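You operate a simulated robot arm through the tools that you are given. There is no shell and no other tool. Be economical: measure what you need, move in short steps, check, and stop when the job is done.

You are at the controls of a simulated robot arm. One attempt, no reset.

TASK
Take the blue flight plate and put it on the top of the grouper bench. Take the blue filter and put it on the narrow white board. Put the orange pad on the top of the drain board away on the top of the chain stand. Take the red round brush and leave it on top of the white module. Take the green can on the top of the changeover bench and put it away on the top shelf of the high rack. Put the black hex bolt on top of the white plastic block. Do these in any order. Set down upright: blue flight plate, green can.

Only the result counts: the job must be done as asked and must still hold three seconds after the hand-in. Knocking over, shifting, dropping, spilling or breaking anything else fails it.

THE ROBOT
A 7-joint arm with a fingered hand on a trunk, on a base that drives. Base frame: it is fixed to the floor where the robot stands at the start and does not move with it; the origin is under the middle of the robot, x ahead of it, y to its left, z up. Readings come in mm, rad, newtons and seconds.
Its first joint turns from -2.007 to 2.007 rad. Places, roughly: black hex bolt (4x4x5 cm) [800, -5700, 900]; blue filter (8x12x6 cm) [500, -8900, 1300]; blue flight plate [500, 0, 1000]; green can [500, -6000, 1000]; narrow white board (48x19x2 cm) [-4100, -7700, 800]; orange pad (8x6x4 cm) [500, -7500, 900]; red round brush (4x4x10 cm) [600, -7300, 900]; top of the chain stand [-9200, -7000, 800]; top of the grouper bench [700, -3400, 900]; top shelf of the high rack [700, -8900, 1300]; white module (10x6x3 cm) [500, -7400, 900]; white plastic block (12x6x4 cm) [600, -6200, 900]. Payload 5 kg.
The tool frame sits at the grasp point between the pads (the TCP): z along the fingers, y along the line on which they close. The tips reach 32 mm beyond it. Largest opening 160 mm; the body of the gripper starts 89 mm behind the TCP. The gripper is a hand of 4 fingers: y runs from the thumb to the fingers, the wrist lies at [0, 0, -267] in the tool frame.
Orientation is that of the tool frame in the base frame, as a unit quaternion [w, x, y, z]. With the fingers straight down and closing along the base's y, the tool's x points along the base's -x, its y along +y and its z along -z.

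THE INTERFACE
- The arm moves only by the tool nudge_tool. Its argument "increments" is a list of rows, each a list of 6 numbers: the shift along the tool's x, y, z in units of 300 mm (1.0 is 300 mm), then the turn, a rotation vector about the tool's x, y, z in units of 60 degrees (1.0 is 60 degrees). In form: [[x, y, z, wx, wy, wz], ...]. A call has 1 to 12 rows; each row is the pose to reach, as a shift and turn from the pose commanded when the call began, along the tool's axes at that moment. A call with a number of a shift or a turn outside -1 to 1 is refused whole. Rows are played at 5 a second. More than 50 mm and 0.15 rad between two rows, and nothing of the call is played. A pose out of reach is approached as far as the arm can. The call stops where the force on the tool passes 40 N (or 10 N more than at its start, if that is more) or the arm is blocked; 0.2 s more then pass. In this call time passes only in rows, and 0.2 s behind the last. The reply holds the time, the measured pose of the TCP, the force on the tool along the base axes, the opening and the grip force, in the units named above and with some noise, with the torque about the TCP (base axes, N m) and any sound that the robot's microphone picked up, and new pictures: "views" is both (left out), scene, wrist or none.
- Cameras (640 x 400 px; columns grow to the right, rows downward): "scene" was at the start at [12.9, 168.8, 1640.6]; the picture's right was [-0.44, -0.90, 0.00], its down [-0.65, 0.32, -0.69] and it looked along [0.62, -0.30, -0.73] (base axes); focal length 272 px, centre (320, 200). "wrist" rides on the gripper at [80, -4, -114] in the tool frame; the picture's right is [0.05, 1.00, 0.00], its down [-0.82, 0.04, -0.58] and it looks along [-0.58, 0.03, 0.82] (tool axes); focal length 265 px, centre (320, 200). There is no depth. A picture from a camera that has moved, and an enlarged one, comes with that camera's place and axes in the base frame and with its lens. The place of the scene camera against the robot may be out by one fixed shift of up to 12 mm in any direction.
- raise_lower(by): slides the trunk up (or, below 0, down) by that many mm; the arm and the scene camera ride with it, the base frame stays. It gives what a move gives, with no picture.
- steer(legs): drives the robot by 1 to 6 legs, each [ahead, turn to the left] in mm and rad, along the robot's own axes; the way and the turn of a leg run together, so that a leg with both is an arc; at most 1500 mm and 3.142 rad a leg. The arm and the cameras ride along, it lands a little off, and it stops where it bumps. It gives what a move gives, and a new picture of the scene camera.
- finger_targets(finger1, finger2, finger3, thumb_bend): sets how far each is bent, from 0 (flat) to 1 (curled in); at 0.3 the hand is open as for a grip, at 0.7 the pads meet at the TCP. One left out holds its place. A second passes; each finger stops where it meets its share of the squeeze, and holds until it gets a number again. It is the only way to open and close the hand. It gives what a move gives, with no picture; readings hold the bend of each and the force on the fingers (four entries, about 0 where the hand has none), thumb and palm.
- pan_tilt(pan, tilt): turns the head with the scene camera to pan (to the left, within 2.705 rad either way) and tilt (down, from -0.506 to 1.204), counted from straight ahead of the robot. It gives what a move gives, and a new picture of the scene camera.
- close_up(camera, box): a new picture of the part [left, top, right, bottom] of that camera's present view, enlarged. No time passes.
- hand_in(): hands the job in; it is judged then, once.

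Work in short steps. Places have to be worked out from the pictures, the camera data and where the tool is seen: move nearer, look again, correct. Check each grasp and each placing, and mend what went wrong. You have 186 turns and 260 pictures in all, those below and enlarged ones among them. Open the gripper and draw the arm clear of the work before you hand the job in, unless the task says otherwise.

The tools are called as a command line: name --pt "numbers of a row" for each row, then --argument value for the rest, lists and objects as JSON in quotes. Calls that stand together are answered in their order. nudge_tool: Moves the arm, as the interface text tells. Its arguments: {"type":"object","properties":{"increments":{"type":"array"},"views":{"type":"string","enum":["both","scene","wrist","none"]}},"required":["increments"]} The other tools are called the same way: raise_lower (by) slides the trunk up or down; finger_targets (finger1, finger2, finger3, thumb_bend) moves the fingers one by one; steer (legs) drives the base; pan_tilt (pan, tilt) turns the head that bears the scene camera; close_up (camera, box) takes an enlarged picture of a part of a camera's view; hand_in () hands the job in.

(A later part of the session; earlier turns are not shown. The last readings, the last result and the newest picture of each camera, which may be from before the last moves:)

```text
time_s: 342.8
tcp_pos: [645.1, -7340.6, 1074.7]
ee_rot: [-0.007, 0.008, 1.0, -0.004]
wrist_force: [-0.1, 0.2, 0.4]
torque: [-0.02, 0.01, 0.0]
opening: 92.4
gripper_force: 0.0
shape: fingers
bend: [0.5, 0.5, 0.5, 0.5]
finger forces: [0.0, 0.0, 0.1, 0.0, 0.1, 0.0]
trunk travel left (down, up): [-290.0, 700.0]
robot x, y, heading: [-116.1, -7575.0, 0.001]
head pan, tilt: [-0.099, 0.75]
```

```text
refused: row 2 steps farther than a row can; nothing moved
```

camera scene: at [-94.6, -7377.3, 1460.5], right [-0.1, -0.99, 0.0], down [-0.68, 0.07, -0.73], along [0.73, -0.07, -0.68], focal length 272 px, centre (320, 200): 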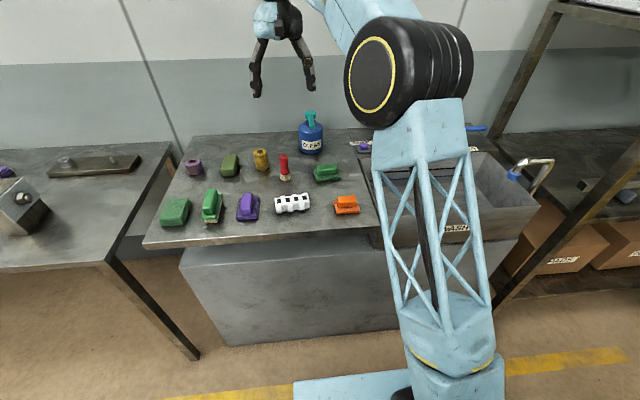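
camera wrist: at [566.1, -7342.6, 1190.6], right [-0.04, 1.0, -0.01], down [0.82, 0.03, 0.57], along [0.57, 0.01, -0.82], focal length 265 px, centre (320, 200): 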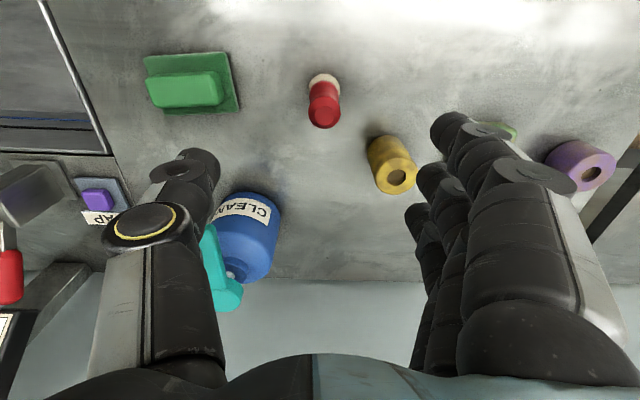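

nudge_tool --pt "0.017 0.005 0.12 0 0 0" --pt "0.017 0.005 0.24 0 0 0" --pt "0.017 0.005 0.33 0 0 0" --views "wrist"

close_up --camera "scene" --box '[210, 110, 370, 220]'

```text
time_s: 343.6
tcp_pos: [636.5, -7343.0, 977.4]
ee_rot: [-0.006, 0.007, 1.0, -0.003]
wrist_force: [-0.2, 0.0, 0.4]
torque: [0.02, 0.0, 0.0]
opening: 92.0
gripper_force: 0.1
shape: fingers
bend: [0.5, 0.5, 0.5, 0.5]
finger forces: [0.0, 0.1, 0.0, 0.0, 0.0, 0.0]
trunk travel left (down, up): [-290.0, 700.0]
robot x, y, heading: [-120.1, -7570.2, 0.003]
head pan, tilt: [-0.099, 0.75]
camera wrist: at [557.4, -7346.1, 1093.3], right [-0.04, 1.0, -0.01], down [0.82, 0.03, 0.57], along [0.57, 0.02, -0.82], focal length 265 px, centre (320, 200)
```

wrist: 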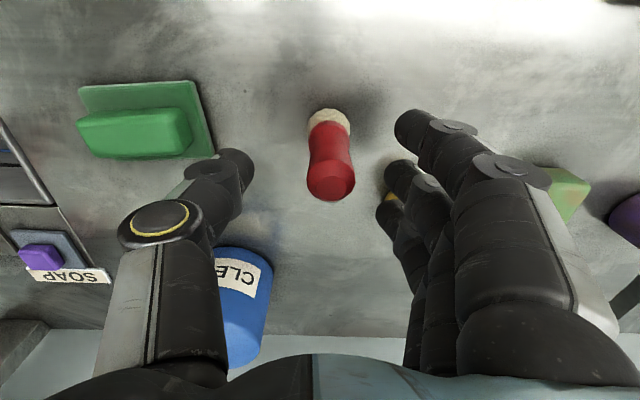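

```text
3.64 times, centred on (290, 165) of scene
camera zoom: at [-94.7, -7377.4, 1460.6], right [-0.1, -0.99, 0.0], down [-0.68, 0.07, -0.73], along [0.73, -0.07, -0.68], focal length 987 px, centre (429, 327)
```

zoom: 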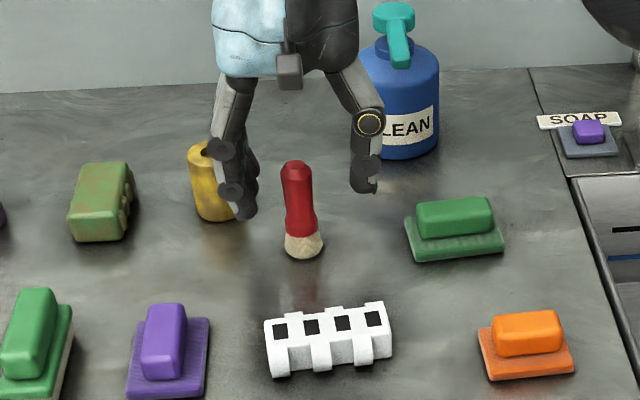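

Brush top ≈(637,-7337,960). The yellow tube is close to the fingers, so I close further to ~65 mm before lowering to 937.

finger_targets --finger1 0.58 --finger2 0.58 --finger3 0.58 --thumb_bend 0.58

nudge_tool --pt "0 0.02 0.0 0 0 0" --pt "0 0.02 0.07 0 0 0" --pt "0 0.02 0.135 0 0 0" --views "wrist"

close_up --camera "scene" --box '[210, 110, 370, 220]'

```text
time_s: 344.6
tcp_pos: [635.7, -7340.7, 979.0]
ee_rot: [-0.006, 0.008, 1.0, -0.003]
wrist_force: [0.2, 0.1, -0.1]
torque: [-0.03, -0.03, -0.01]
opening: 65.1
gripper_force: 0.0
shape: fingers
bend: [0.57, 0.57, 0.57, 0.57]
finger forces: [0.0, 0.0, 0.0, 0.1, 0.0, 0.0]
trunk travel left (down, up): [-290.0, 700.0]
robot x, y, heading: [-120.7, -7574.5, -0.003]
head pan, tilt: [-0.099, 0.75]
```

```text
time_s: 345.4
tcp_pos: [637.8, -7333.5, 936.4]
ee_rot: [-0.007, 0.008, 1.0, -0.004]
wrist_force: [0.1, -0.1, 0.1]
torque: [0.0, 0.01, -0.03]
opening: 65.1
gripper_force: 0.1
shape: fingers
bend: [0.57, 0.57, 0.57, 0.57]
finger forces: [0.0, 0.1, 0.0, 0.0, 0.0, 0.0]
trunk travel left (down, up): [-290.0, 700.0]
robot x, y, heading: [-119.0, -7577.5, -0.006]
head pan, tilt: [-0.099, 0.75]
camera wrist: at [559.7, -7338.2, 1052.1], right [-0.04, 1.0, -0.01], down [0.82, 0.03, 0.57], along [0.57, 0.01, -0.82], focal length 265 px, centre (320, 200)
```

wrist: 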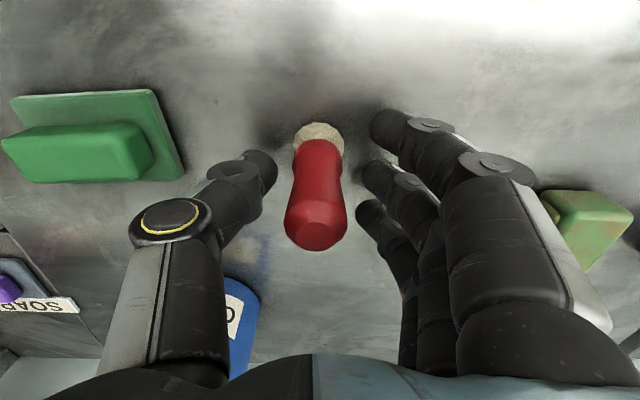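

```text
3.64 times, centred on (290, 165) of scene
camera zoom: at [-94.8, -7377.4, 1460.6], right [-0.1, -0.99, 0.0], down [-0.68, 0.07, -0.73], along [0.73, -0.07, -0.68], focal length 987 px, centre (429, 327)
```

zoom: 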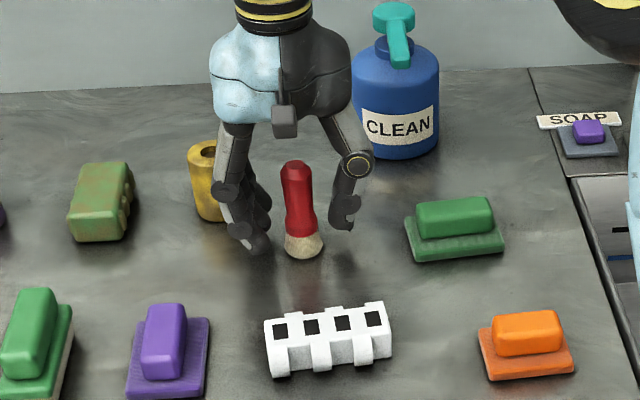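

Aligned. I close the middle finger and thumb on the handle and lift a little.

finger_targets --finger2 0.8 --thumb_bend 0.8

nudge_tool --pt "0 0 -0.08 0 0 0" --pt "0 0 -0.22 0 0 0" --views "wrist"

close_up --camera "scene" --box '[210, 90, 370, 220]'

```text
time_s: 346.4
tcp_pos: [638.0, -7334.2, 936.6]
ee_rot: [-0.007, 0.009, 1.0, -0.003]
wrist_force: [0.6, 0.3, 0.5]
torque: [-0.01, -0.04, 0.0]
opening: 37.9
gripper_force: 10.3
shape: fingers
bend: [0.57, 0.63, 0.57, 0.75]
finger forces: [0.1, 10.4, 0.0, 0.0, 10.6, 0.0]
trunk travel left (down, up): [-290.0, 700.0]
robot x, y, heading: [-123.3, -7575.6, -0.006]
head pan, tilt: [-0.099, 0.75]
```

```text
time_s: 347.0
tcp_pos: [638.0, -7335.5, 1000.9]
ee_rot: [-0.008, 0.008, 1.0, -0.003]
wrist_force: [-0.4, -0.3, -0.5]
torque: [0.0, 0.04, 0.01]
opening: 38.0
gripper_force: 10.9
shape: fingers
bend: [0.57, 0.63, 0.57, 0.75]
finger forces: [0.0, 10.3, 0.0, 0.0, 10.2, 0.0]
trunk travel left (down, up): [-290.0, 700.0]
robot x, y, heading: [-120.5, -7576.0, -0.002]
head pan, tilt: [-0.099, 0.75]
camera wrist: at [558.9, -7338.5, 1117.2], right [-0.04, 1.0, -0.01], down [0.82, 0.03, 0.57], along [0.57, 0.02, -0.82], focal length 265 px, centre (320, 200)
```

wrist: 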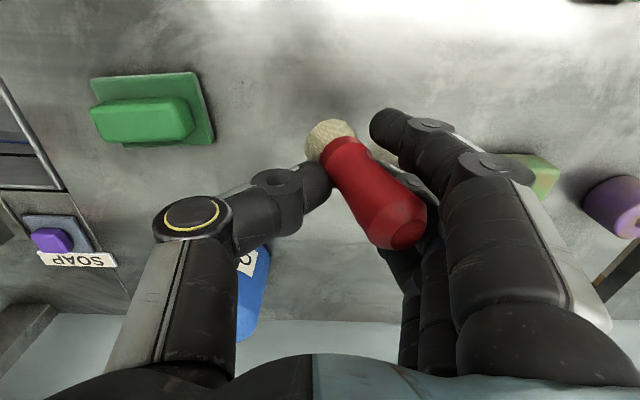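

```text
3.08 times, centred on (290, 155) of scene
camera zoom: at [-94.7, -7377.4, 1460.6], right [-0.1, -0.99, 0.0], down [-0.68, 0.07, -0.73], along [0.73, -0.07, -0.68], focal length 835 px, centre (412, 338)
```

zoom: 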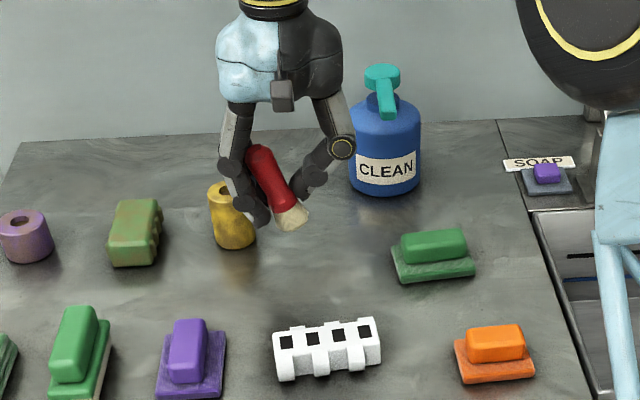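

The brush is tilted ~19° in the grip. I raise, counter-tilt the hand 19°, and move back over the white module.

nudge_tool --pt "0 0 -0.13 0 0 0" --pt "0 0 -0.25 -0.1 0 0" --pt "0.1 0 -0.3 -0.2 0 0" --pt "0.24 0 -0.3 -0.3 0 0" --pt "0.38 0 -0.3 -0.325 0 0" --views "both"

close_up --camera "scene" --box '[210, 80, 390, 230]'

```text
time_s: 348.2
tcp_pos: [526.1, -7333.8, 1093.5]
ee_rot: [-0.005, 0.008, 0.986, 0.166]
wrist_force: [-0.2, 0.3, -0.5]
torque: [-0.02, 0.07, 0.03]
opening: 37.9
gripper_force: 10.2
shape: fingers
bend: [0.57, 0.63, 0.57, 0.75]
finger forces: [0.0, 10.2, 0.0, 0.0, 10.4, 0.0]
trunk travel left (down, up): [-290.0, 700.0]
robot x, y, heading: [-119.6, -7568.7, -0.004]
head pan, tilt: [-0.099, 0.75]
camera scene: at [-94.8, -7377.5, 1460.7], right [-0.1, -0.99, 0.0], down [-0.68, 0.07, -0.73], along [0.73, -0.07, -0.68], focal length 272 px, centre (320, 200)
camera wrist: at [447.6, -7375.5, 1201.1], right [-0.03, 0.94, 0.33], down [0.82, -0.16, 0.55], along [0.57, 0.29, -0.77], focal length 265 px, centre (320, 200)
```

scene: 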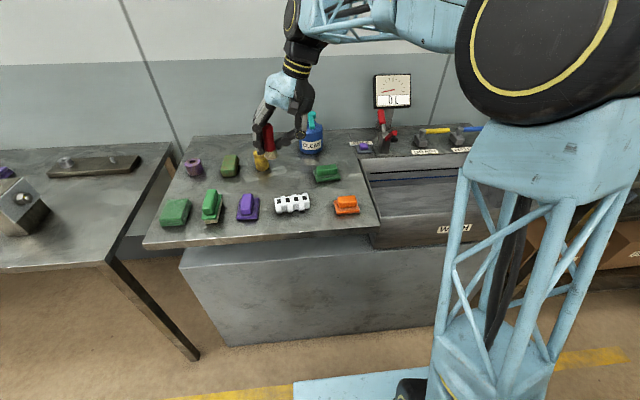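
wrist: 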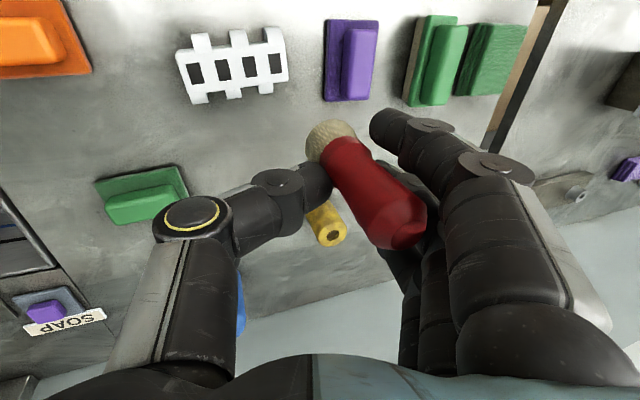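

```text
2.67 times, centred on (300, 155) of scene
camera zoom: at [-94.8, -7377.5, 1460.7], right [-0.1, -0.99, 0.0], down [-0.68, 0.07, -0.73], along [0.73, -0.07, -0.68], focal length 724 px, centre (373, 320)
```

zoom: 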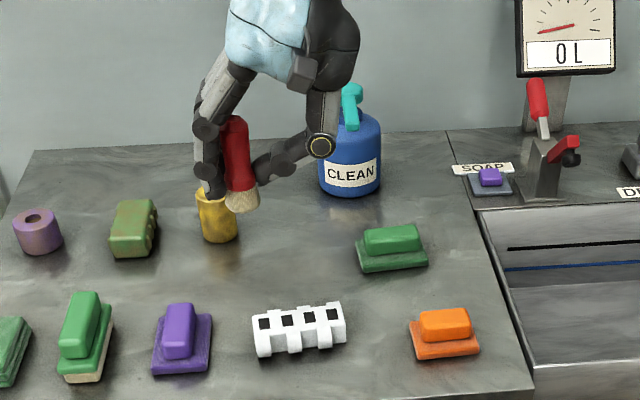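

Module centre ≈(499,-7357). With the brush end at about TCP+(3,34,-73), I aim the TCP at (496,-7391,1000).

nudge_tool --pt "0.05 -0.08 -0.03 0 0 0" --pt "0.1 -0.18 -0.06 0 0 0" --pt "0.1 -0.23 0.08 0 0 0" --pt "0.1 -0.282 0.23 0 0 0" --views "wrist"

close_up --camera "scene" --box '[230, 110, 370, 230]'

close_up --camera "wrist" --box '[200, 30, 440, 250]'

```text
time_s: 349.2
tcp_pos: [492.9, -7389.6, 998.5]
ee_rot: [-0.005, 0.009, 0.986, 0.165]
wrist_force: [-0.2, -0.1, -0.8]
torque: [0.03, -0.01, -0.03]
opening: 37.9
gripper_force: 10.1
shape: fingers
bend: [0.57, 0.63, 0.57, 0.75]
finger forces: [0.1, 10.1, 0.0, 0.1, 10.2, 0.0]
trunk travel left (down, up): [-290.0, 700.0]
robot x, y, heading: [-121.7, -7575.2, -0.003]
head pan, tilt: [-0.099, 0.75]
camera wrist: at [412.2, -7431.1, 1106.7], right [-0.03, 0.94, 0.33], down [0.82, -0.16, 0.55], along [0.57, 0.29, -0.77], focal length 265 px, centre (320, 200)
```

wrist: 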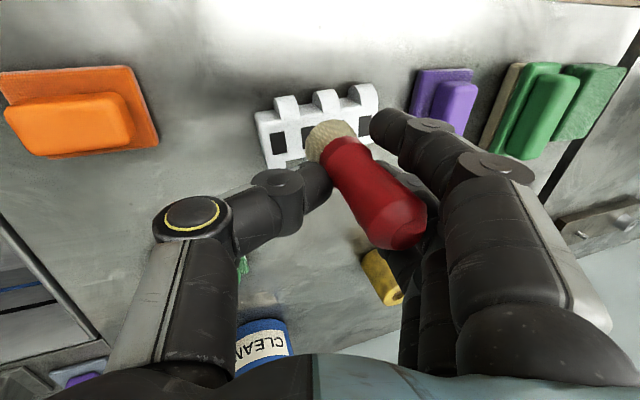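

```text
3.33 times, centred on (300, 170) of scene
camera zoom: at [-94.5, -7377.3, 1460.6], right [-0.1, -0.99, 0.0], down [-0.68, 0.07, -0.73], along [0.73, -0.07, -0.68], focal length 905 px, centre (387, 300)
```

zoom: 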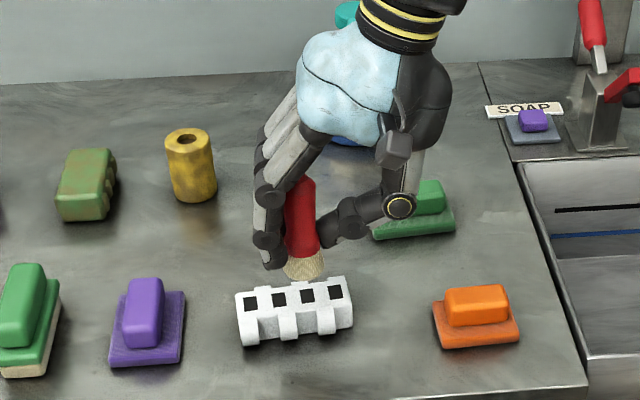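

```text
1.82 times, centred on (320, 140) of wrist
camera zoom: at [412.2, -7431.1, 1106.7], right [-0.03, 0.94, 0.33], down [0.82, -0.16, 0.55], along [0.57, 0.29, -0.77], focal length 483 px, centre (320, 309)
```

zoom: 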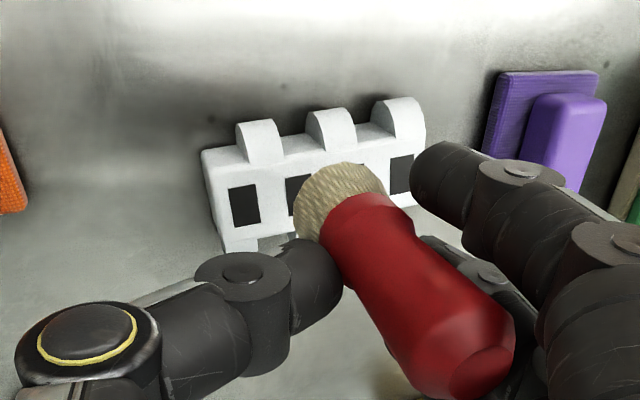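

Bristles are ≈(491,-7357); the module's top is ≈(503,-7349). I shift +9/+7 mm and lower 28 mm, then step.

nudge_tool --pt "-0.03 0.02 0.01 0 0 0" --pt "-0.03 0.003 0.055 0 0 0" --pt "-0.03 -0.011 0.1 0 0 0" --views "wrist"

close_up --camera "wrist" --box '[200, 30, 440, 250]'

close_up --camera "scene" --box '[260, 140, 340, 220]'

```text
time_s: 350.0
tcp_pos: [501.3, -7381.6, 969.9]
ee_rot: [-0.005, 0.008, 0.986, 0.165]
wrist_force: [0.2, -0.7, -1.1]
torque: [-0.01, -0.01, -0.02]
opening: 37.8
gripper_force: 10.5
shape: fingers
bend: [0.57, 0.63, 0.57, 0.75]
finger forces: [0.0, 10.2, 0.1, 0.1, 10.4, 0.0]
trunk travel left (down, up): [-290.0, 700.0]
robot x, y, heading: [-121.9, -7573.7, -0.006]
head pan, tilt: [-0.099, 0.75]
camera wrist: at [421.8, -7423.4, 1078.3], right [-0.03, 0.94, 0.33], down [0.82, -0.16, 0.55], along [0.57, 0.29, -0.77], focal length 265 px, centre (320, 200)
```

wrist: 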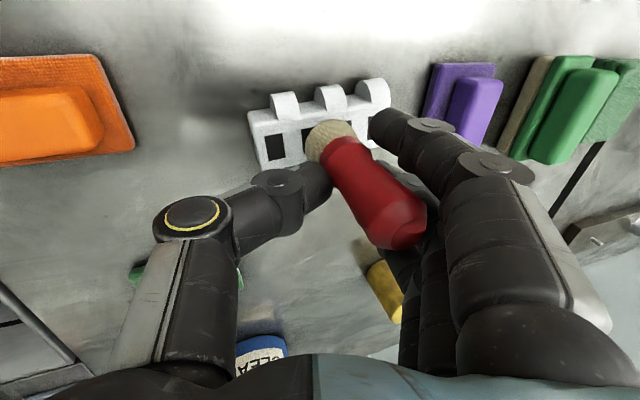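

```text
1.82 times, centred on (320, 140) of wrist
camera zoom: at [421.8, -7423.4, 1078.3], right [-0.03, 0.94, 0.33], down [0.82, -0.16, 0.55], along [0.57, 0.29, -0.77], focal length 483 px, centre (320, 309)
```

zoom: 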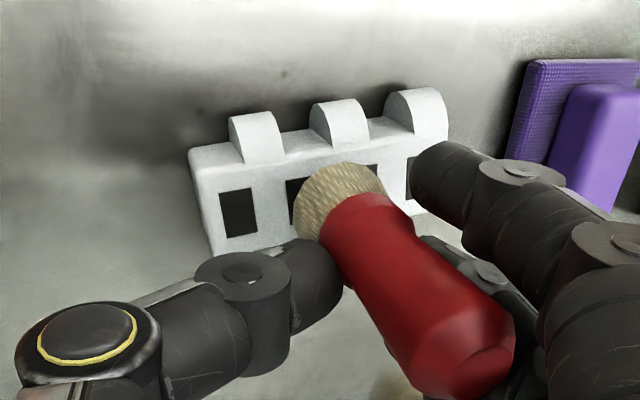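

```text
5.00 times, centred on (300, 180) of scene
camera zoom: at [-94.8, -7377.5, 1460.6], right [-0.1, -0.99, 0.0], down [-0.68, 0.07, -0.73], along [0.73, -0.07, -0.68], focal length 1358 px, centre (420, 300)
```

zoom: 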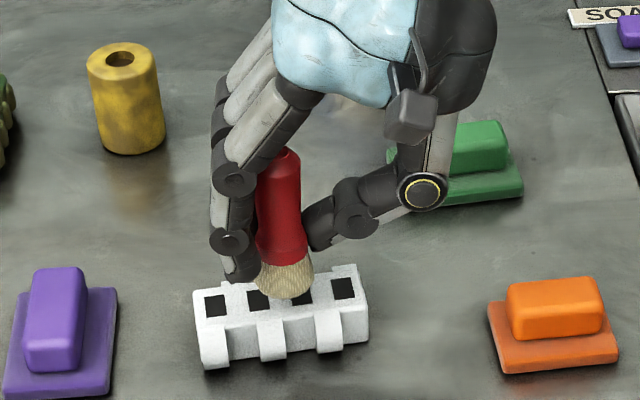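

Bristles are right over the module's middle. I lower in small vertical steps to contact.

nudge_tool --pt "0 -0.008 0.023 0 0 0" --views "none"

nudge_tool --pt "0 -0.005 0.013 0 0 0" --views "none"

nudge_tool --pt "0 -0.004 0.011 0 0 0" --views "none"

close_up --camera "scene" --box '[260, 140, 340, 220]'

```text
time_s: 350.4
tcp_pos: [501.9, -7382.0, 962.2]
ee_rot: [-0.004, 0.008, 0.986, 0.166]
wrist_force: [0.0, -0.4, -0.4]
torque: [-0.02, 0.01, -0.01]
opening: 37.8
gripper_force: 10.9
shape: fingers
bend: [0.57, 0.63, 0.57, 0.75]
finger forces: [0.1, 10.3, 0.0, 0.0, 10.3, 0.1]
trunk travel left (down, up): [-290.0, 700.0]
robot x, y, heading: [-119.1, -7573.6, -0.004]
head pan, tilt: [-0.099, 0.75]
```

```text
time_s: 350.8
tcp_pos: [502.1, -7382.6, 959.3]
ee_rot: [-0.005, 0.008, 0.986, 0.166]
wrist_force: [0.0, 0.3, -1.4]
torque: [-0.05, -0.01, -0.02]
opening: 37.8
gripper_force: 10.0
shape: fingers
bend: [0.57, 0.63, 0.57, 0.75]
finger forces: [0.0, 10.2, 0.0, 0.0, 10.3, 0.1]
trunk travel left (down, up): [-290.0, 700.0]
robot x, y, heading: [-117.7, -7571.7, -0.008]
head pan, tilt: [-0.099, 0.75]
```

```text
time_s: 351.2
tcp_pos: [501.0, -7382.5, 956.5]
ee_rot: [-0.005, 0.009, 0.986, 0.166]
wrist_force: [0.3, -0.5, 1.2]
torque: [-0.01, -0.03, -0.03]
opening: 37.4
gripper_force: 10.7
shape: fingers
bend: [0.57, 0.63, 0.57, 0.75]
finger forces: [0.0, 10.6, 0.0, 0.0, 10.7, 0.0]
trunk travel left (down, up): [-290.0, 700.0]
robot x, y, heading: [-116.1, -7574.5, -0.004]
head pan, tilt: [-0.099, 0.75]
```

```text
5.00 times, centred on (300, 180) of scene
camera zoom: at [-95.0, -7377.5, 1460.7], right [-0.1, -0.99, 0.0], down [-0.68, 0.07, -0.73], along [0.73, -0.07, -0.68], focal length 1358 px, centre (420, 300)
```

zoom: 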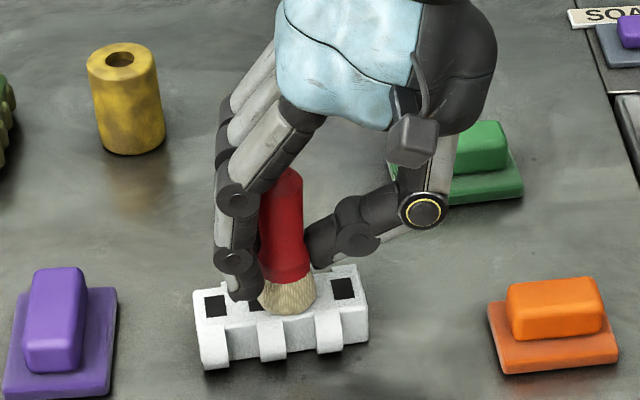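

Touching. I press 2 mm more, then release in small symmetric steps.

nudge_tool --pt "0 -0.003 0.008 0 0 0" --views "none"

finger_targets --finger2 0.6 --thumb_bend 0.715

finger_targets --finger2 0.54 --thumb_bend 0.65

close_up --camera "scene" --box '[260, 140, 340, 220]'

close_up --camera "wrist" --box '[200, 30, 440, 270]'

```text
time_s: 351.6
tcp_pos: [502.2, -7381.0, 954.8]
ee_rot: [-0.004, 0.008, 0.986, 0.167]
wrist_force: [0.9, -2.1, 8.4]
torque: [0.07, 0.01, 0.0]
opening: 37.4
gripper_force: 13.1
shape: fingers
bend: [0.57, 0.63, 0.57, 0.77]
finger forces: [0.1, 12.5, 0.1, 0.0, 13.1, 0.0]
trunk travel left (down, up): [-290.0, 700.0]
robot x, y, heading: [-120.1, -7574.5, -0.002]
head pan, tilt: [-0.099, 0.75]
```

```text
time_s: 352.6
tcp_pos: [501.4, -7380.7, 954.9]
ee_rot: [-0.005, 0.009, 0.986, 0.167]
wrist_force: [-0.2, 0.7, 0.4]
torque: [-0.02, 0.01, -0.03]
opening: 41.5
gripper_force: 0.8
shape: fingers
bend: [0.57, 0.59, 0.57, 0.71]
finger forces: [0.0, 1.8, 0.0, 0.0, 0.9, 0.0]
trunk travel left (down, up): [-290.0, 700.0]
robot x, y, heading: [-117.6, -7576.2, -0.001]
head pan, tilt: [-0.099, 0.75]
```

```text
time_s: 353.6
tcp_pos: [501.4, -7382.4, 954.4]
ee_rot: [-0.005, 0.009, 0.986, 0.166]
wrist_force: [0.1, -0.4, -0.4]
torque: [0.0, 0.01, 0.01]
opening: 50.2
gripper_force: 0.0
shape: fingers
bend: [0.57, 0.54, 0.57, 0.65]
finger forces: [0.1, 0.0, 0.0, 0.0, 0.0, 0.0]
trunk travel left (down, up): [-290.0, 700.0]
robot x, y, heading: [-122.4, -7573.7, -0.006]
head pan, tilt: [-0.099, 0.75]
```

```text
5.00 times, centred on (300, 180) of scene
camera zoom: at [-94.8, -7377.5, 1460.6], right [-0.1, -0.99, 0.0], down [-0.68, 0.07, -0.73], along [0.73, -0.07, -0.68], focal length 1358 px, centre (420, 300)
```

zoom: 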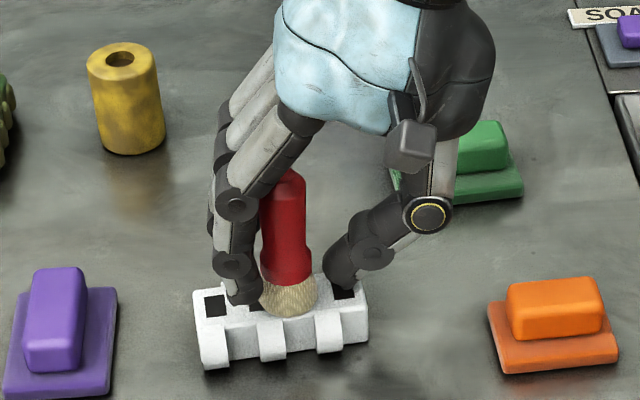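

```text
1.67 times, centred on (320, 150) of wrist
camera zoom: at [421.6, -7423.1, 1062.0], right [-0.03, 0.94, 0.33], down [0.82, -0.16, 0.55], along [0.57, 0.29, -0.77], focal length 442 px, centre (320, 283)
```

zoom: 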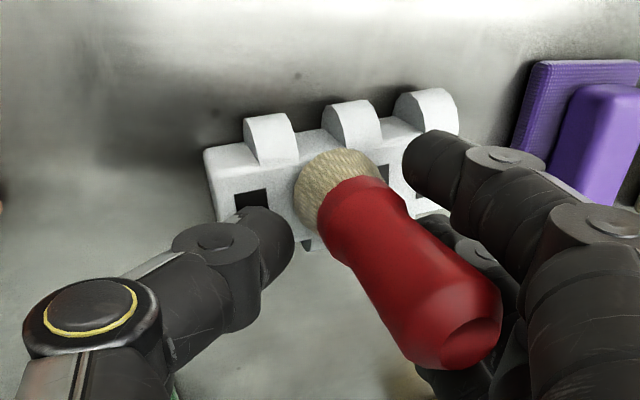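

Brush stands on the module, free. I open a bit more and withdraw straight up along the brush axis.

finger_targets --finger1 0.5 --finger2 0.49 --finger3 0.5 --thumb_bend 0.6

nudge_tool --pt "0 0.022 -0.063 0 0 0" --pt "0 0.055 -0.157 0 0 0" --pt "0 0.1 -0.283 0 0 0" --pt "0 0.15 -0.42 0 0 0" --pt "0 0.18 -0.52 0 0 0" --views "scene"

close_up --camera "scene" --box '[230, 130, 370, 230]'

```text
time_s: 354.6
tcp_pos: [501.4, -7381.0, 954.4]
ee_rot: [-0.003, 0.009, 0.986, 0.166]
wrist_force: [1.0, 0.6, 12.7]
torque: [-0.12, -0.13, 0.01]
opening: 63.8
gripper_force: 5.8
shape: fingers
bend: [0.5, 0.49, 0.5, 0.63]
finger forces: [0.0, 0.0, 0.0, 0.0, 12.7, 0.0]
trunk travel left (down, up): [-290.0, 700.0]
robot x, y, heading: [-114.3, -7574.4, 0.0]
head pan, tilt: [-0.099, 0.75]
```

```text
time_s: 355.8
tcp_pos: [505.1, -7381.6, 1118.3]
ee_rot: [-0.004, 0.008, 0.986, 0.165]
wrist_force: [-0.1, -0.4, 0.7]
torque: [-0.03, -0.01, 0.02]
opening: 71.1
gripper_force: 0.1
shape: fingers
bend: [0.5, 0.49, 0.5, 0.6]
finger forces: [0.0, 0.0, 0.1, 0.1, 0.1, 0.0]
trunk travel left (down, up): [-290.0, 700.0]
robot x, y, heading: [-118.9, -7572.5, -0.002]
head pan, tilt: [-0.099, 0.75]
camera scene: at [-94.9, -7377.5, 1460.6], right [-0.1, -0.99, 0.0], down [-0.68, 0.07, -0.73], along [0.73, -0.07, -0.68], focal length 272 px, centre (320, 200)
```

scene: 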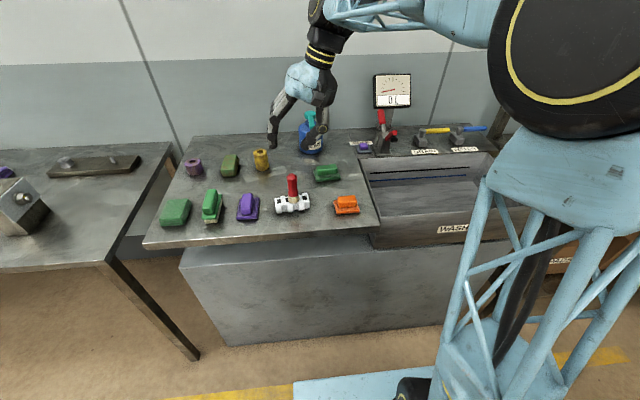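

```text
4.00 times, centred on (300, 180) of scene
camera zoom: at [-94.9, -7377.5, 1460.6], right [-0.1, -0.99, 0.0], down [-0.68, 0.07, -0.73], along [0.73, -0.07, -0.68], focal length 1086 px, centre (400, 280)
```

zoom: 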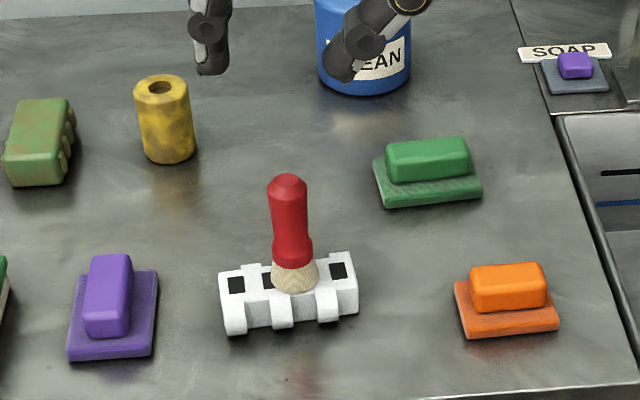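

Brush done. Next the orange pad at ≈(462,-7518); its handle is long along y so I'll close along x. I level the hand, back the base 100 mm, and turn the hand 90°.

nudge_tool --pt "0 -0.05 -0.1 0.11 0 0" --pt "0 -0.1 -0.1 0.22 0 0" --pt "0 -0.15 -0.1 0.325 0 0" --views "none"

steer --legs '[[-100, 0]]'

nudge_tool --pt "-0.05 -0.1 0 0 0 0.13" --pt "-0.1 -0.2 0 0 0 0.26" --pt "-0.15 -0.3 0 0 0 0.39" --pt "-0.15 -0.3 0 0 0 0.52" --pt "-0.15 -0.3 0 0 0 0.65" --pt "-0.15 -0.3 0 0 0 0.78" --views "none"

nudge_tool --pt "0 0 0 0 0 0.13" --pt "0 0 0 0 0 0.26" --pt "0 0 0 0 0 0.39" --pt "0 0 0 0 0 0.52" --pt "0 0 0 0 0 0.65" --pt "0 0 0 0 0 0.72" --views "both"

```text
time_s: 356.6
tcp_pos: [502.7, -7434.8, 1133.3]
ee_rot: [-0.007, 0.008, 1.0, -0.004]
wrist_force: [0.2, 0.4, 0.2]
torque: [-0.02, -0.04, 0.0]
opening: 71.4
gripper_force: 0.1
shape: fingers
bend: [0.5, 0.49, 0.5, 0.6]
finger forces: [0.0, 0.1, 0.0, 0.0, 0.0, 0.0]
trunk travel left (down, up): [-290.0, 700.0]
robot x, y, heading: [-119.0, -7574.9, -0.004]
head pan, tilt: [-0.099, 0.75]
```

```text
time_s: 357.8
tcp_pos: [400.8, -7432.0, 1132.8]
ee_rot: [-0.006, 0.007, 1.0, -0.004]
wrist_force: [0.9, 1.0, -1.0]
torque: [0.01, 0.02, 0.02]
opening: 71.6
gripper_force: 0.1
shape: fingers
bend: [0.5, 0.49, 0.5, 0.6]
finger forces: [0.0, 0.0, 0.1, 0.1, 0.1, 0.1]
trunk travel left (down, up): [-290.0, 700.0]
robot x, y, heading: [-219.3, -7575.2, -0.004]
head pan, tilt: [-0.099, 0.75]
camera scene: at [-195.6, -7377.2, 1460.7], right [-0.1, -0.99, 0.0], down [-0.68, 0.07, -0.73], along [0.73, -0.07, -0.68], focal length 272 px, centre (320, 200)
```

scene: 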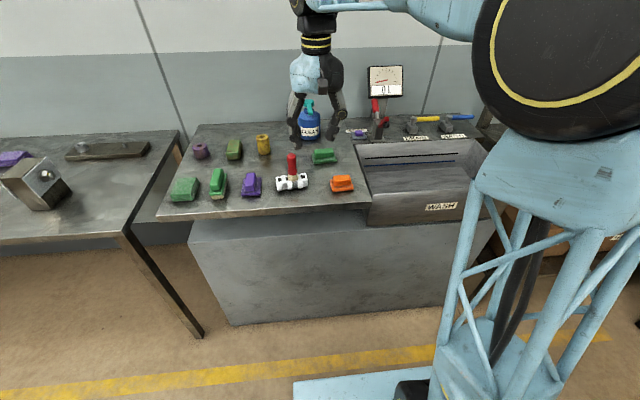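

```text
time_s: 359.2
tcp_pos: [445.3, -7524.1, 1134.3]
ee_rot: [-0.004, 0.404, 0.915, -0.006]
wrist_force: [0.2, -0.3, -0.2]
torque: [0.0, 0.0, 0.01]
opening: 71.6
gripper_force: 0.1
shape: fingers
bend: [0.5, 0.49, 0.5, 0.6]
finger forces: [0.1, 0.1, 0.1, 0.1, 0.0, 0.0]
trunk travel left (down, up): [-290.0, 700.0]
robot x, y, heading: [-220.7, -7571.2, 0.003]
head pan, tilt: [-0.099, 0.75]
```

```text
time_s: 360.6
tcp_pos: [445.9, -7524.6, 1134.3]
ee_rot: [-0.002, 0.711, 0.703, -0.008]
wrist_force: [-0.4, -1.2, 0.8]
torque: [-0.01, -0.01, -0.01]
opening: 71.5
gripper_force: 0.1
shape: fingers
bend: [0.5, 0.49, 0.5, 0.6]
finger forces: [0.0, 0.0, 0.0, 0.0, 0.1, 0.0]
trunk travel left (down, up): [-290.0, 700.0]
robot x, y, heading: [-220.9, -7574.2, -0.001]
head pan, tilt: [-0.099, 0.75]
camera scene: at [-195.5, -7377.2, 1460.6], right [-0.1, -0.99, 0.0], down [-0.68, 0.07, -0.73], along [0.73, -0.07, -0.68], focal length 272 px, centre (320, 200)
camera wrist: at [443.4, -7444.1, 1248.5], right [1.0, 0.04, -0.01], down [0.04, -0.81, 0.58], along [0.01, -0.58, -0.81], focal length 265 px, centre (320, 200)
```

scene: 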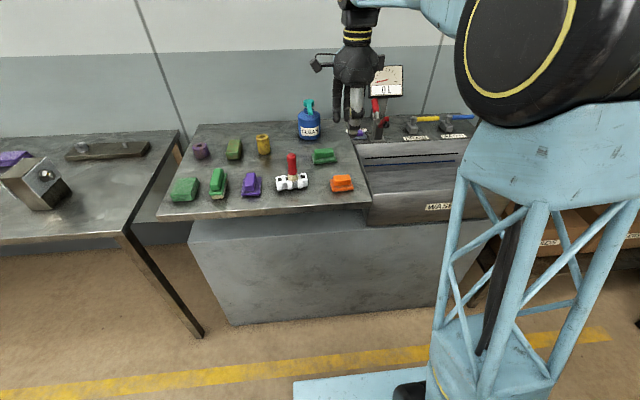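
wrist: 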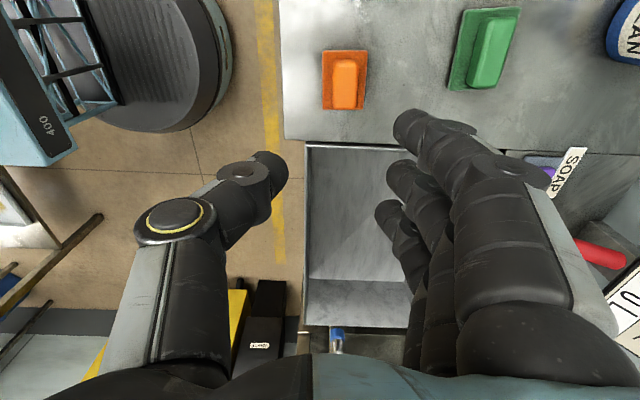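

Pad handle ≈(472,-7518). I centre over it with a moderate opening and lower to 965.

finger_targets --finger1 0.55 --finger2 0.55 --finger3 0.55 --thumb_bend 0.55

nudge_tool --pt "0.022 0.087 0.1 0 0 0" --pt "0.022 0.087 0.25 0 0 0" --pt "0.022 0.087 0.4 0 0 0" --pt "0.022 0.087 0.56 0 0 0" --views "both"

close_up --camera "scene" --box '[280, 100, 420, 220]'

```text
time_s: 361.6
tcp_pos: [445.7, -7524.2, 1134.5]
ee_rot: [-0.002, 0.712, 0.702, -0.006]
wrist_force: [-0.3, 0.3, -0.4]
torque: [0.04, -0.01, 0.04]
opening: 72.0
gripper_force: 0.0
shape: fingers
bend: [0.55, 0.55, 0.55, 0.55]
finger forces: [0.0, 0.0, 0.0, 0.0, 0.0, 0.1]
trunk travel left (down, up): [-290.0, 700.0]
robot x, y, heading: [-217.9, -7574.7, -0.004]
head pan, tilt: [-0.099, 0.75]
```

```text
time_s: 362.6
tcp_pos: [468.9, -7519.9, 966.7]
ee_rot: [-0.001, 0.712, 0.702, -0.005]
wrist_force: [0.3, 0.1, 0.1]
torque: [0.01, -0.04, 0.0]
opening: 71.8
gripper_force: 0.0
shape: fingers
bend: [0.55, 0.55, 0.55, 0.55]
finger forces: [0.0, 0.0, 0.0, 0.0, 0.1, 0.0]
trunk travel left (down, up): [-290.0, 700.0]
robot x, y, heading: [-215.7, -7575.5, -0.002]
head pan, tilt: [-0.099, 0.75]
camera scene: at [-195.6, -7377.2, 1460.6], right [-0.1, -0.99, 0.0], down [-0.68, 0.07, -0.73], along [0.73, -0.07, -0.68], focal length 272 px, centre (320, 200)
camera wrist: at [467.4, -7439.0, 1080.6], right [1.0, 0.04, -0.01], down [0.04, -0.81, 0.58], along [0.01, -0.58, -0.81], focal length 265 px, centre (320, 200)
```

scene: 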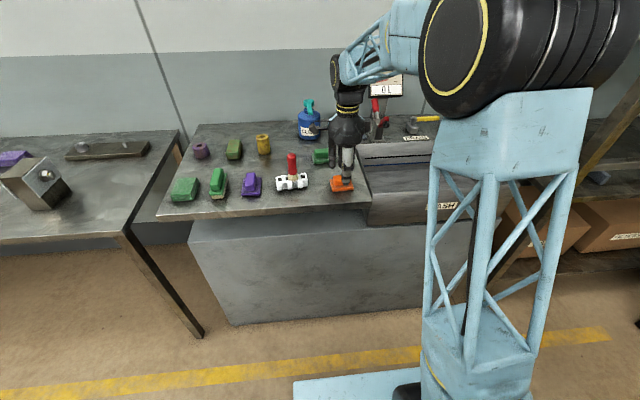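
wrist: 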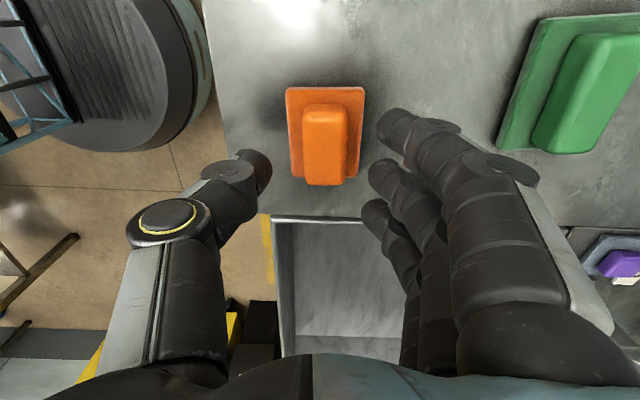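

```text
3.33 times, centred on (350, 160) of scene
camera zoom: at [-195.6, -7377.2, 1460.6], right [-0.1, -0.99, 0.0], down [-0.68, 0.07, -0.73], along [0.73, -0.07, -0.68], focal length 905 px, centre (220, 333)
```

zoom: 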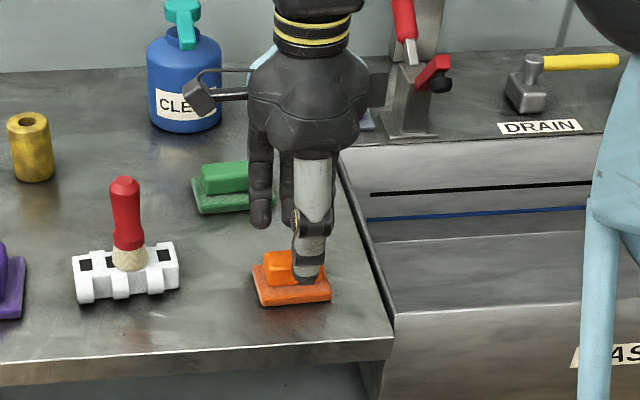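

Handle top is roughly 900–915. I shift +6 mm in y and lower stepwise to ~922.

nudge_tool --pt "0.015 0.008 0.07 0 0 0" --pt "0.015 0.008 0.11 0 0 0" --pt "0.015 0.008 0.148 0 0 0" --views "wrist"

close_up --camera "scene" --box '[310, 140, 380, 210]'

```text
time_s: 363.4
tcp_pos: [472.0, -7513.8, 922.3]
ee_rot: [-0.002, 0.712, 0.702, -0.007]
wrist_force: [1.2, -0.6, 1.5]
torque: [0.1, -0.11, -0.01]
opening: 71.8
gripper_force: 1.5
shape: fingers
bend: [0.55, 0.55, 0.55, 0.55]
finger forces: [2.5, 0.0, 0.1, 0.0, 0.1, 0.1]
trunk travel left (down, up): [-290.0, 700.0]
robot x, y, heading: [-214.7, -7571.8, -0.004]
head pan, tilt: [-0.099, 0.75]
camera wrist: at [469.2, -7434.1, 1035.4], right [1.0, 0.04, -0.01], down [0.04, -0.81, 0.58], along [0.01, -0.58, -0.81], focal length 265 px, centre (320, 200)
```

wrist: 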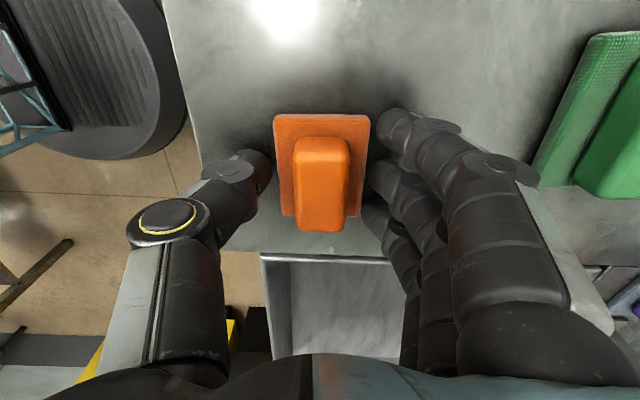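

```text
5.71 times, centred on (345, 175) of scene
camera zoom: at [-195.8, -7377.3, 1460.7], right [-0.1, -0.99, 0.0], down [-0.68, 0.07, -0.73], along [0.73, -0.07, -0.68], focal length 1551 px, centre (177, 343)
```

zoom: 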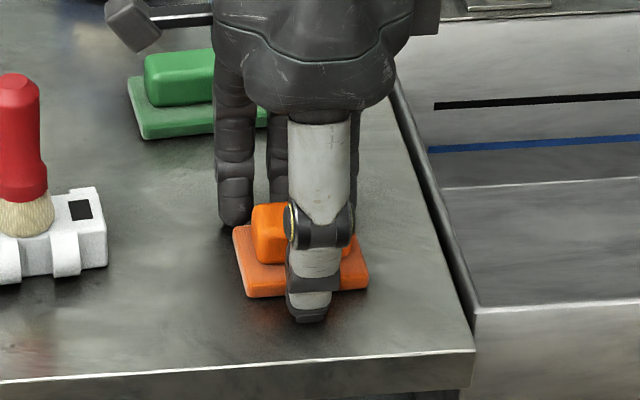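

The tips touch at bench level, so the bench is ≈885 here and the handle spans ≈898–922. I raise 11 mm and close on the handle.

nudge_tool --pt "0 0 -0.037 0 0 0" --views "none"

finger_targets --finger1 0.8 --finger2 0.8 --finger3 0.8 --thumb_bend 0.8

close_up --camera "wrist" --box '[200, 80, 480, 280]'

close_up --camera "scene" --box '[310, 140, 380, 210]'

```text
time_s: 363.8
tcp_pos: [471.4, -7512.2, 931.4]
ee_rot: [-0.001, 0.711, 0.703, -0.007]
wrist_force: [0.6, 0.4, 1.0]
torque: [0.0, -0.02, -0.02]
opening: 72.0
gripper_force: 0.1
shape: fingers
bend: [0.55, 0.55, 0.55, 0.55]
finger forces: [0.0, 0.0, 0.0, 0.1, 0.0, 0.1]
trunk travel left (down, up): [-290.0, 700.0]
robot x, y, heading: [-218.4, -7573.7, -0.004]
head pan, tilt: [-0.099, 0.75]
```

```text
time_s: 364.8
tcp_pos: [470.8, -7514.6, 931.8]
ee_rot: [-0.002, 0.712, 0.702, -0.007]
wrist_force: [0.4, 0.8, -0.1]
torque: [0.0, -0.03, 0.04]
opening: 39.8
gripper_force: 22.4
shape: fingers
bend: [0.66, 0.65, 0.65, 0.66]
finger forces: [6.7, 7.7, 7.5, 0.0, 22.2, 0.1]
trunk travel left (down, up): [-290.0, 700.0]
robot x, y, heading: [-215.0, -7571.4, -0.002]
head pan, tilt: [-0.099, 0.75]
```

```text
2.00 times, centred on (340, 180) of wrist
camera zoom: at [469.7, -7434.1, 1046.0], right [1.0, 0.04, -0.01], down [0.04, -0.81, 0.58], along [0.01, -0.58, -0.81], focal length 531 px, centre (280, 240)
```

zoom: 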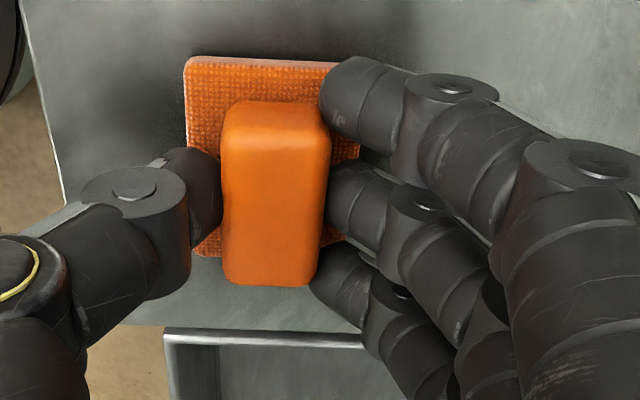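

```text
5.71 times, centred on (345, 175) of scene
camera zoom: at [-195.5, -7377.2, 1460.6], right [-0.1, -0.99, 0.0], down [-0.68, 0.07, -0.73], along [0.73, -0.07, -0.68], focal length 1551 px, centre (177, 343)
```

zoom: 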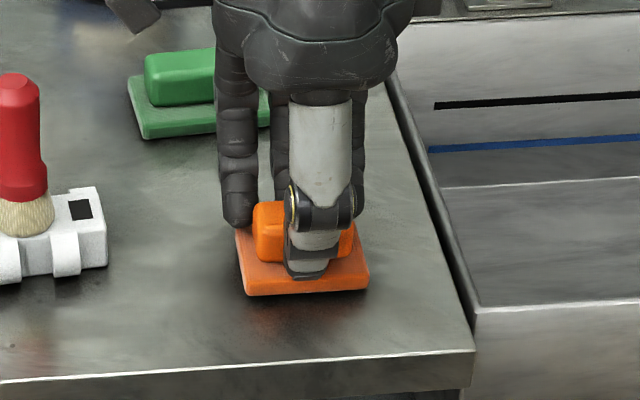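

Good grip on the handle. I lift, back out, and start toward the chain stand at (-9200,-7000).

nudge_tool --pt "0 0 -0.1 0 0 0" --pt "0 0 -0.25 0 0 0" --pt "0 0 -0.4 0 0 0" --pt "0 0 -0.55 0 0 0" --pt "0 0.05 -0.7 0 0 0" --pt "0 0.1 -0.85 0 0 0" --views "wrist"

steer --legs '[[-80, 0], [0, 1.57], [1400, 0], [0, 1.57], [1200, 0], [600, 0]]'

pan_tilt --pan 0.25 --tilt 0.3

```text
time_s: 366.2
tcp_pos: [502.5, -7508.1, 1187.0]
ee_rot: [-0.003, 0.711, 0.703, -0.007]
wrist_force: [-0.2, -0.5, -1.0]
torque: [-0.04, -0.01, 0.0]
opening: 39.6
gripper_force: 21.6
shape: fingers
bend: [0.66, 0.65, 0.65, 0.66]
finger forces: [6.9, 7.6, 7.2, 0.0, 21.9, 0.0]
trunk travel left (down, up): [-290.0, 700.0]
robot x, y, heading: [-221.3, -7574.3, 0.0]
head pan, tilt: [-0.099, 0.75]
camera wrist: at [501.1, -7429.1, 1300.9], right [1.0, 0.04, -0.01], down [0.04, -0.81, 0.58], along [0.01, -0.58, -0.81], focal length 265 px, centre (320, 200)
```

wrist: 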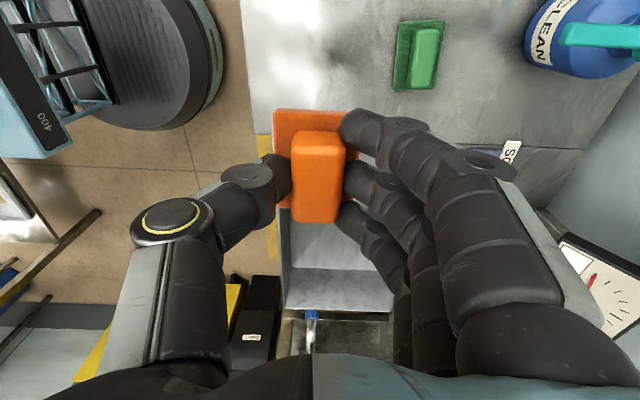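

```text
time_s: 385.2
tcp_pos: [-1682.0, -6435.1, 1185.0]
ee_rot: [-0.006, 0.753, -0.658, 0.002]
wrist_force: [-1.3, 2.2, -1.2]
torque: [-0.26, -0.11, -0.01]
opening: 38.8
gripper_force: 19.7
shape: fingers
bend: [0.67, 0.66, 0.66, 0.67]
finger forces: [6.9, 6.7, 6.8, 0.0, 19.7, 0.0]
trunk travel left (down, up): [-290.0, 700.0]
robot x, y, heading: [-979.2, -6260.4, -2.859]
head pan, tilt: [-0.099, 0.75]
stopped in leg 5: the robot was blocked; the commanded pose is now the measured one
camera scene: at [-946.0, -6449.2, 1461.2], right [-0.18, 0.98, 0.0], down [0.67, 0.12, -0.73], along [-0.72, -0.14, -0.68], focal length 272 px, centre (320, 200)
```

scene: 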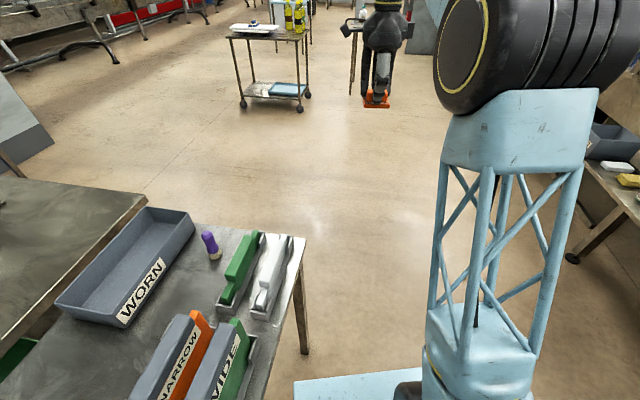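

```text
time_s: 386.1
tcp_pos: [-1680.6, -6441.1, 1187.2]
ee_rot: [-0.008, 0.753, -0.657, 0.001]
wrist_force: [0.1, 0.2, -0.5]
torque: [-0.01, -0.01, 0.02]
opening: 38.6
gripper_force: 20.5
shape: fingers
bend: [0.67, 0.66, 0.66, 0.67]
finger forces: [7.0, 6.7, 6.7, 0.0, 19.6, 0.0]
trunk travel left (down, up): [-290.0, 700.0]
robot x, y, heading: [-979.0, -6260.4, -2.859]
head pan, tilt: [0.25, 0.3]
camera scene: at [-944.0, -6485.8, 1500.9], right [-0.51, 0.86, 0.0], down [0.26, 0.15, -0.95], along [-0.82, -0.48, -0.3], focal length 272 px, centre (320, 200)
```

scene: 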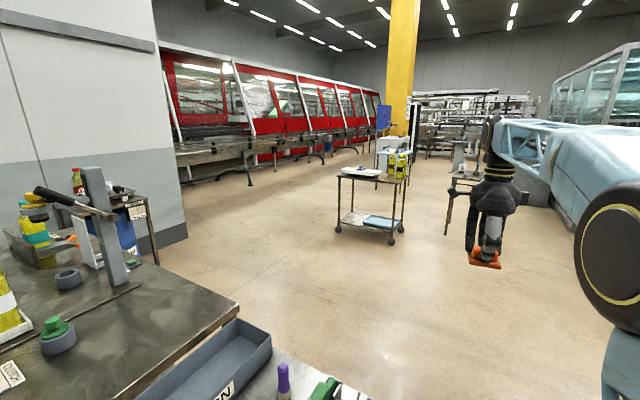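

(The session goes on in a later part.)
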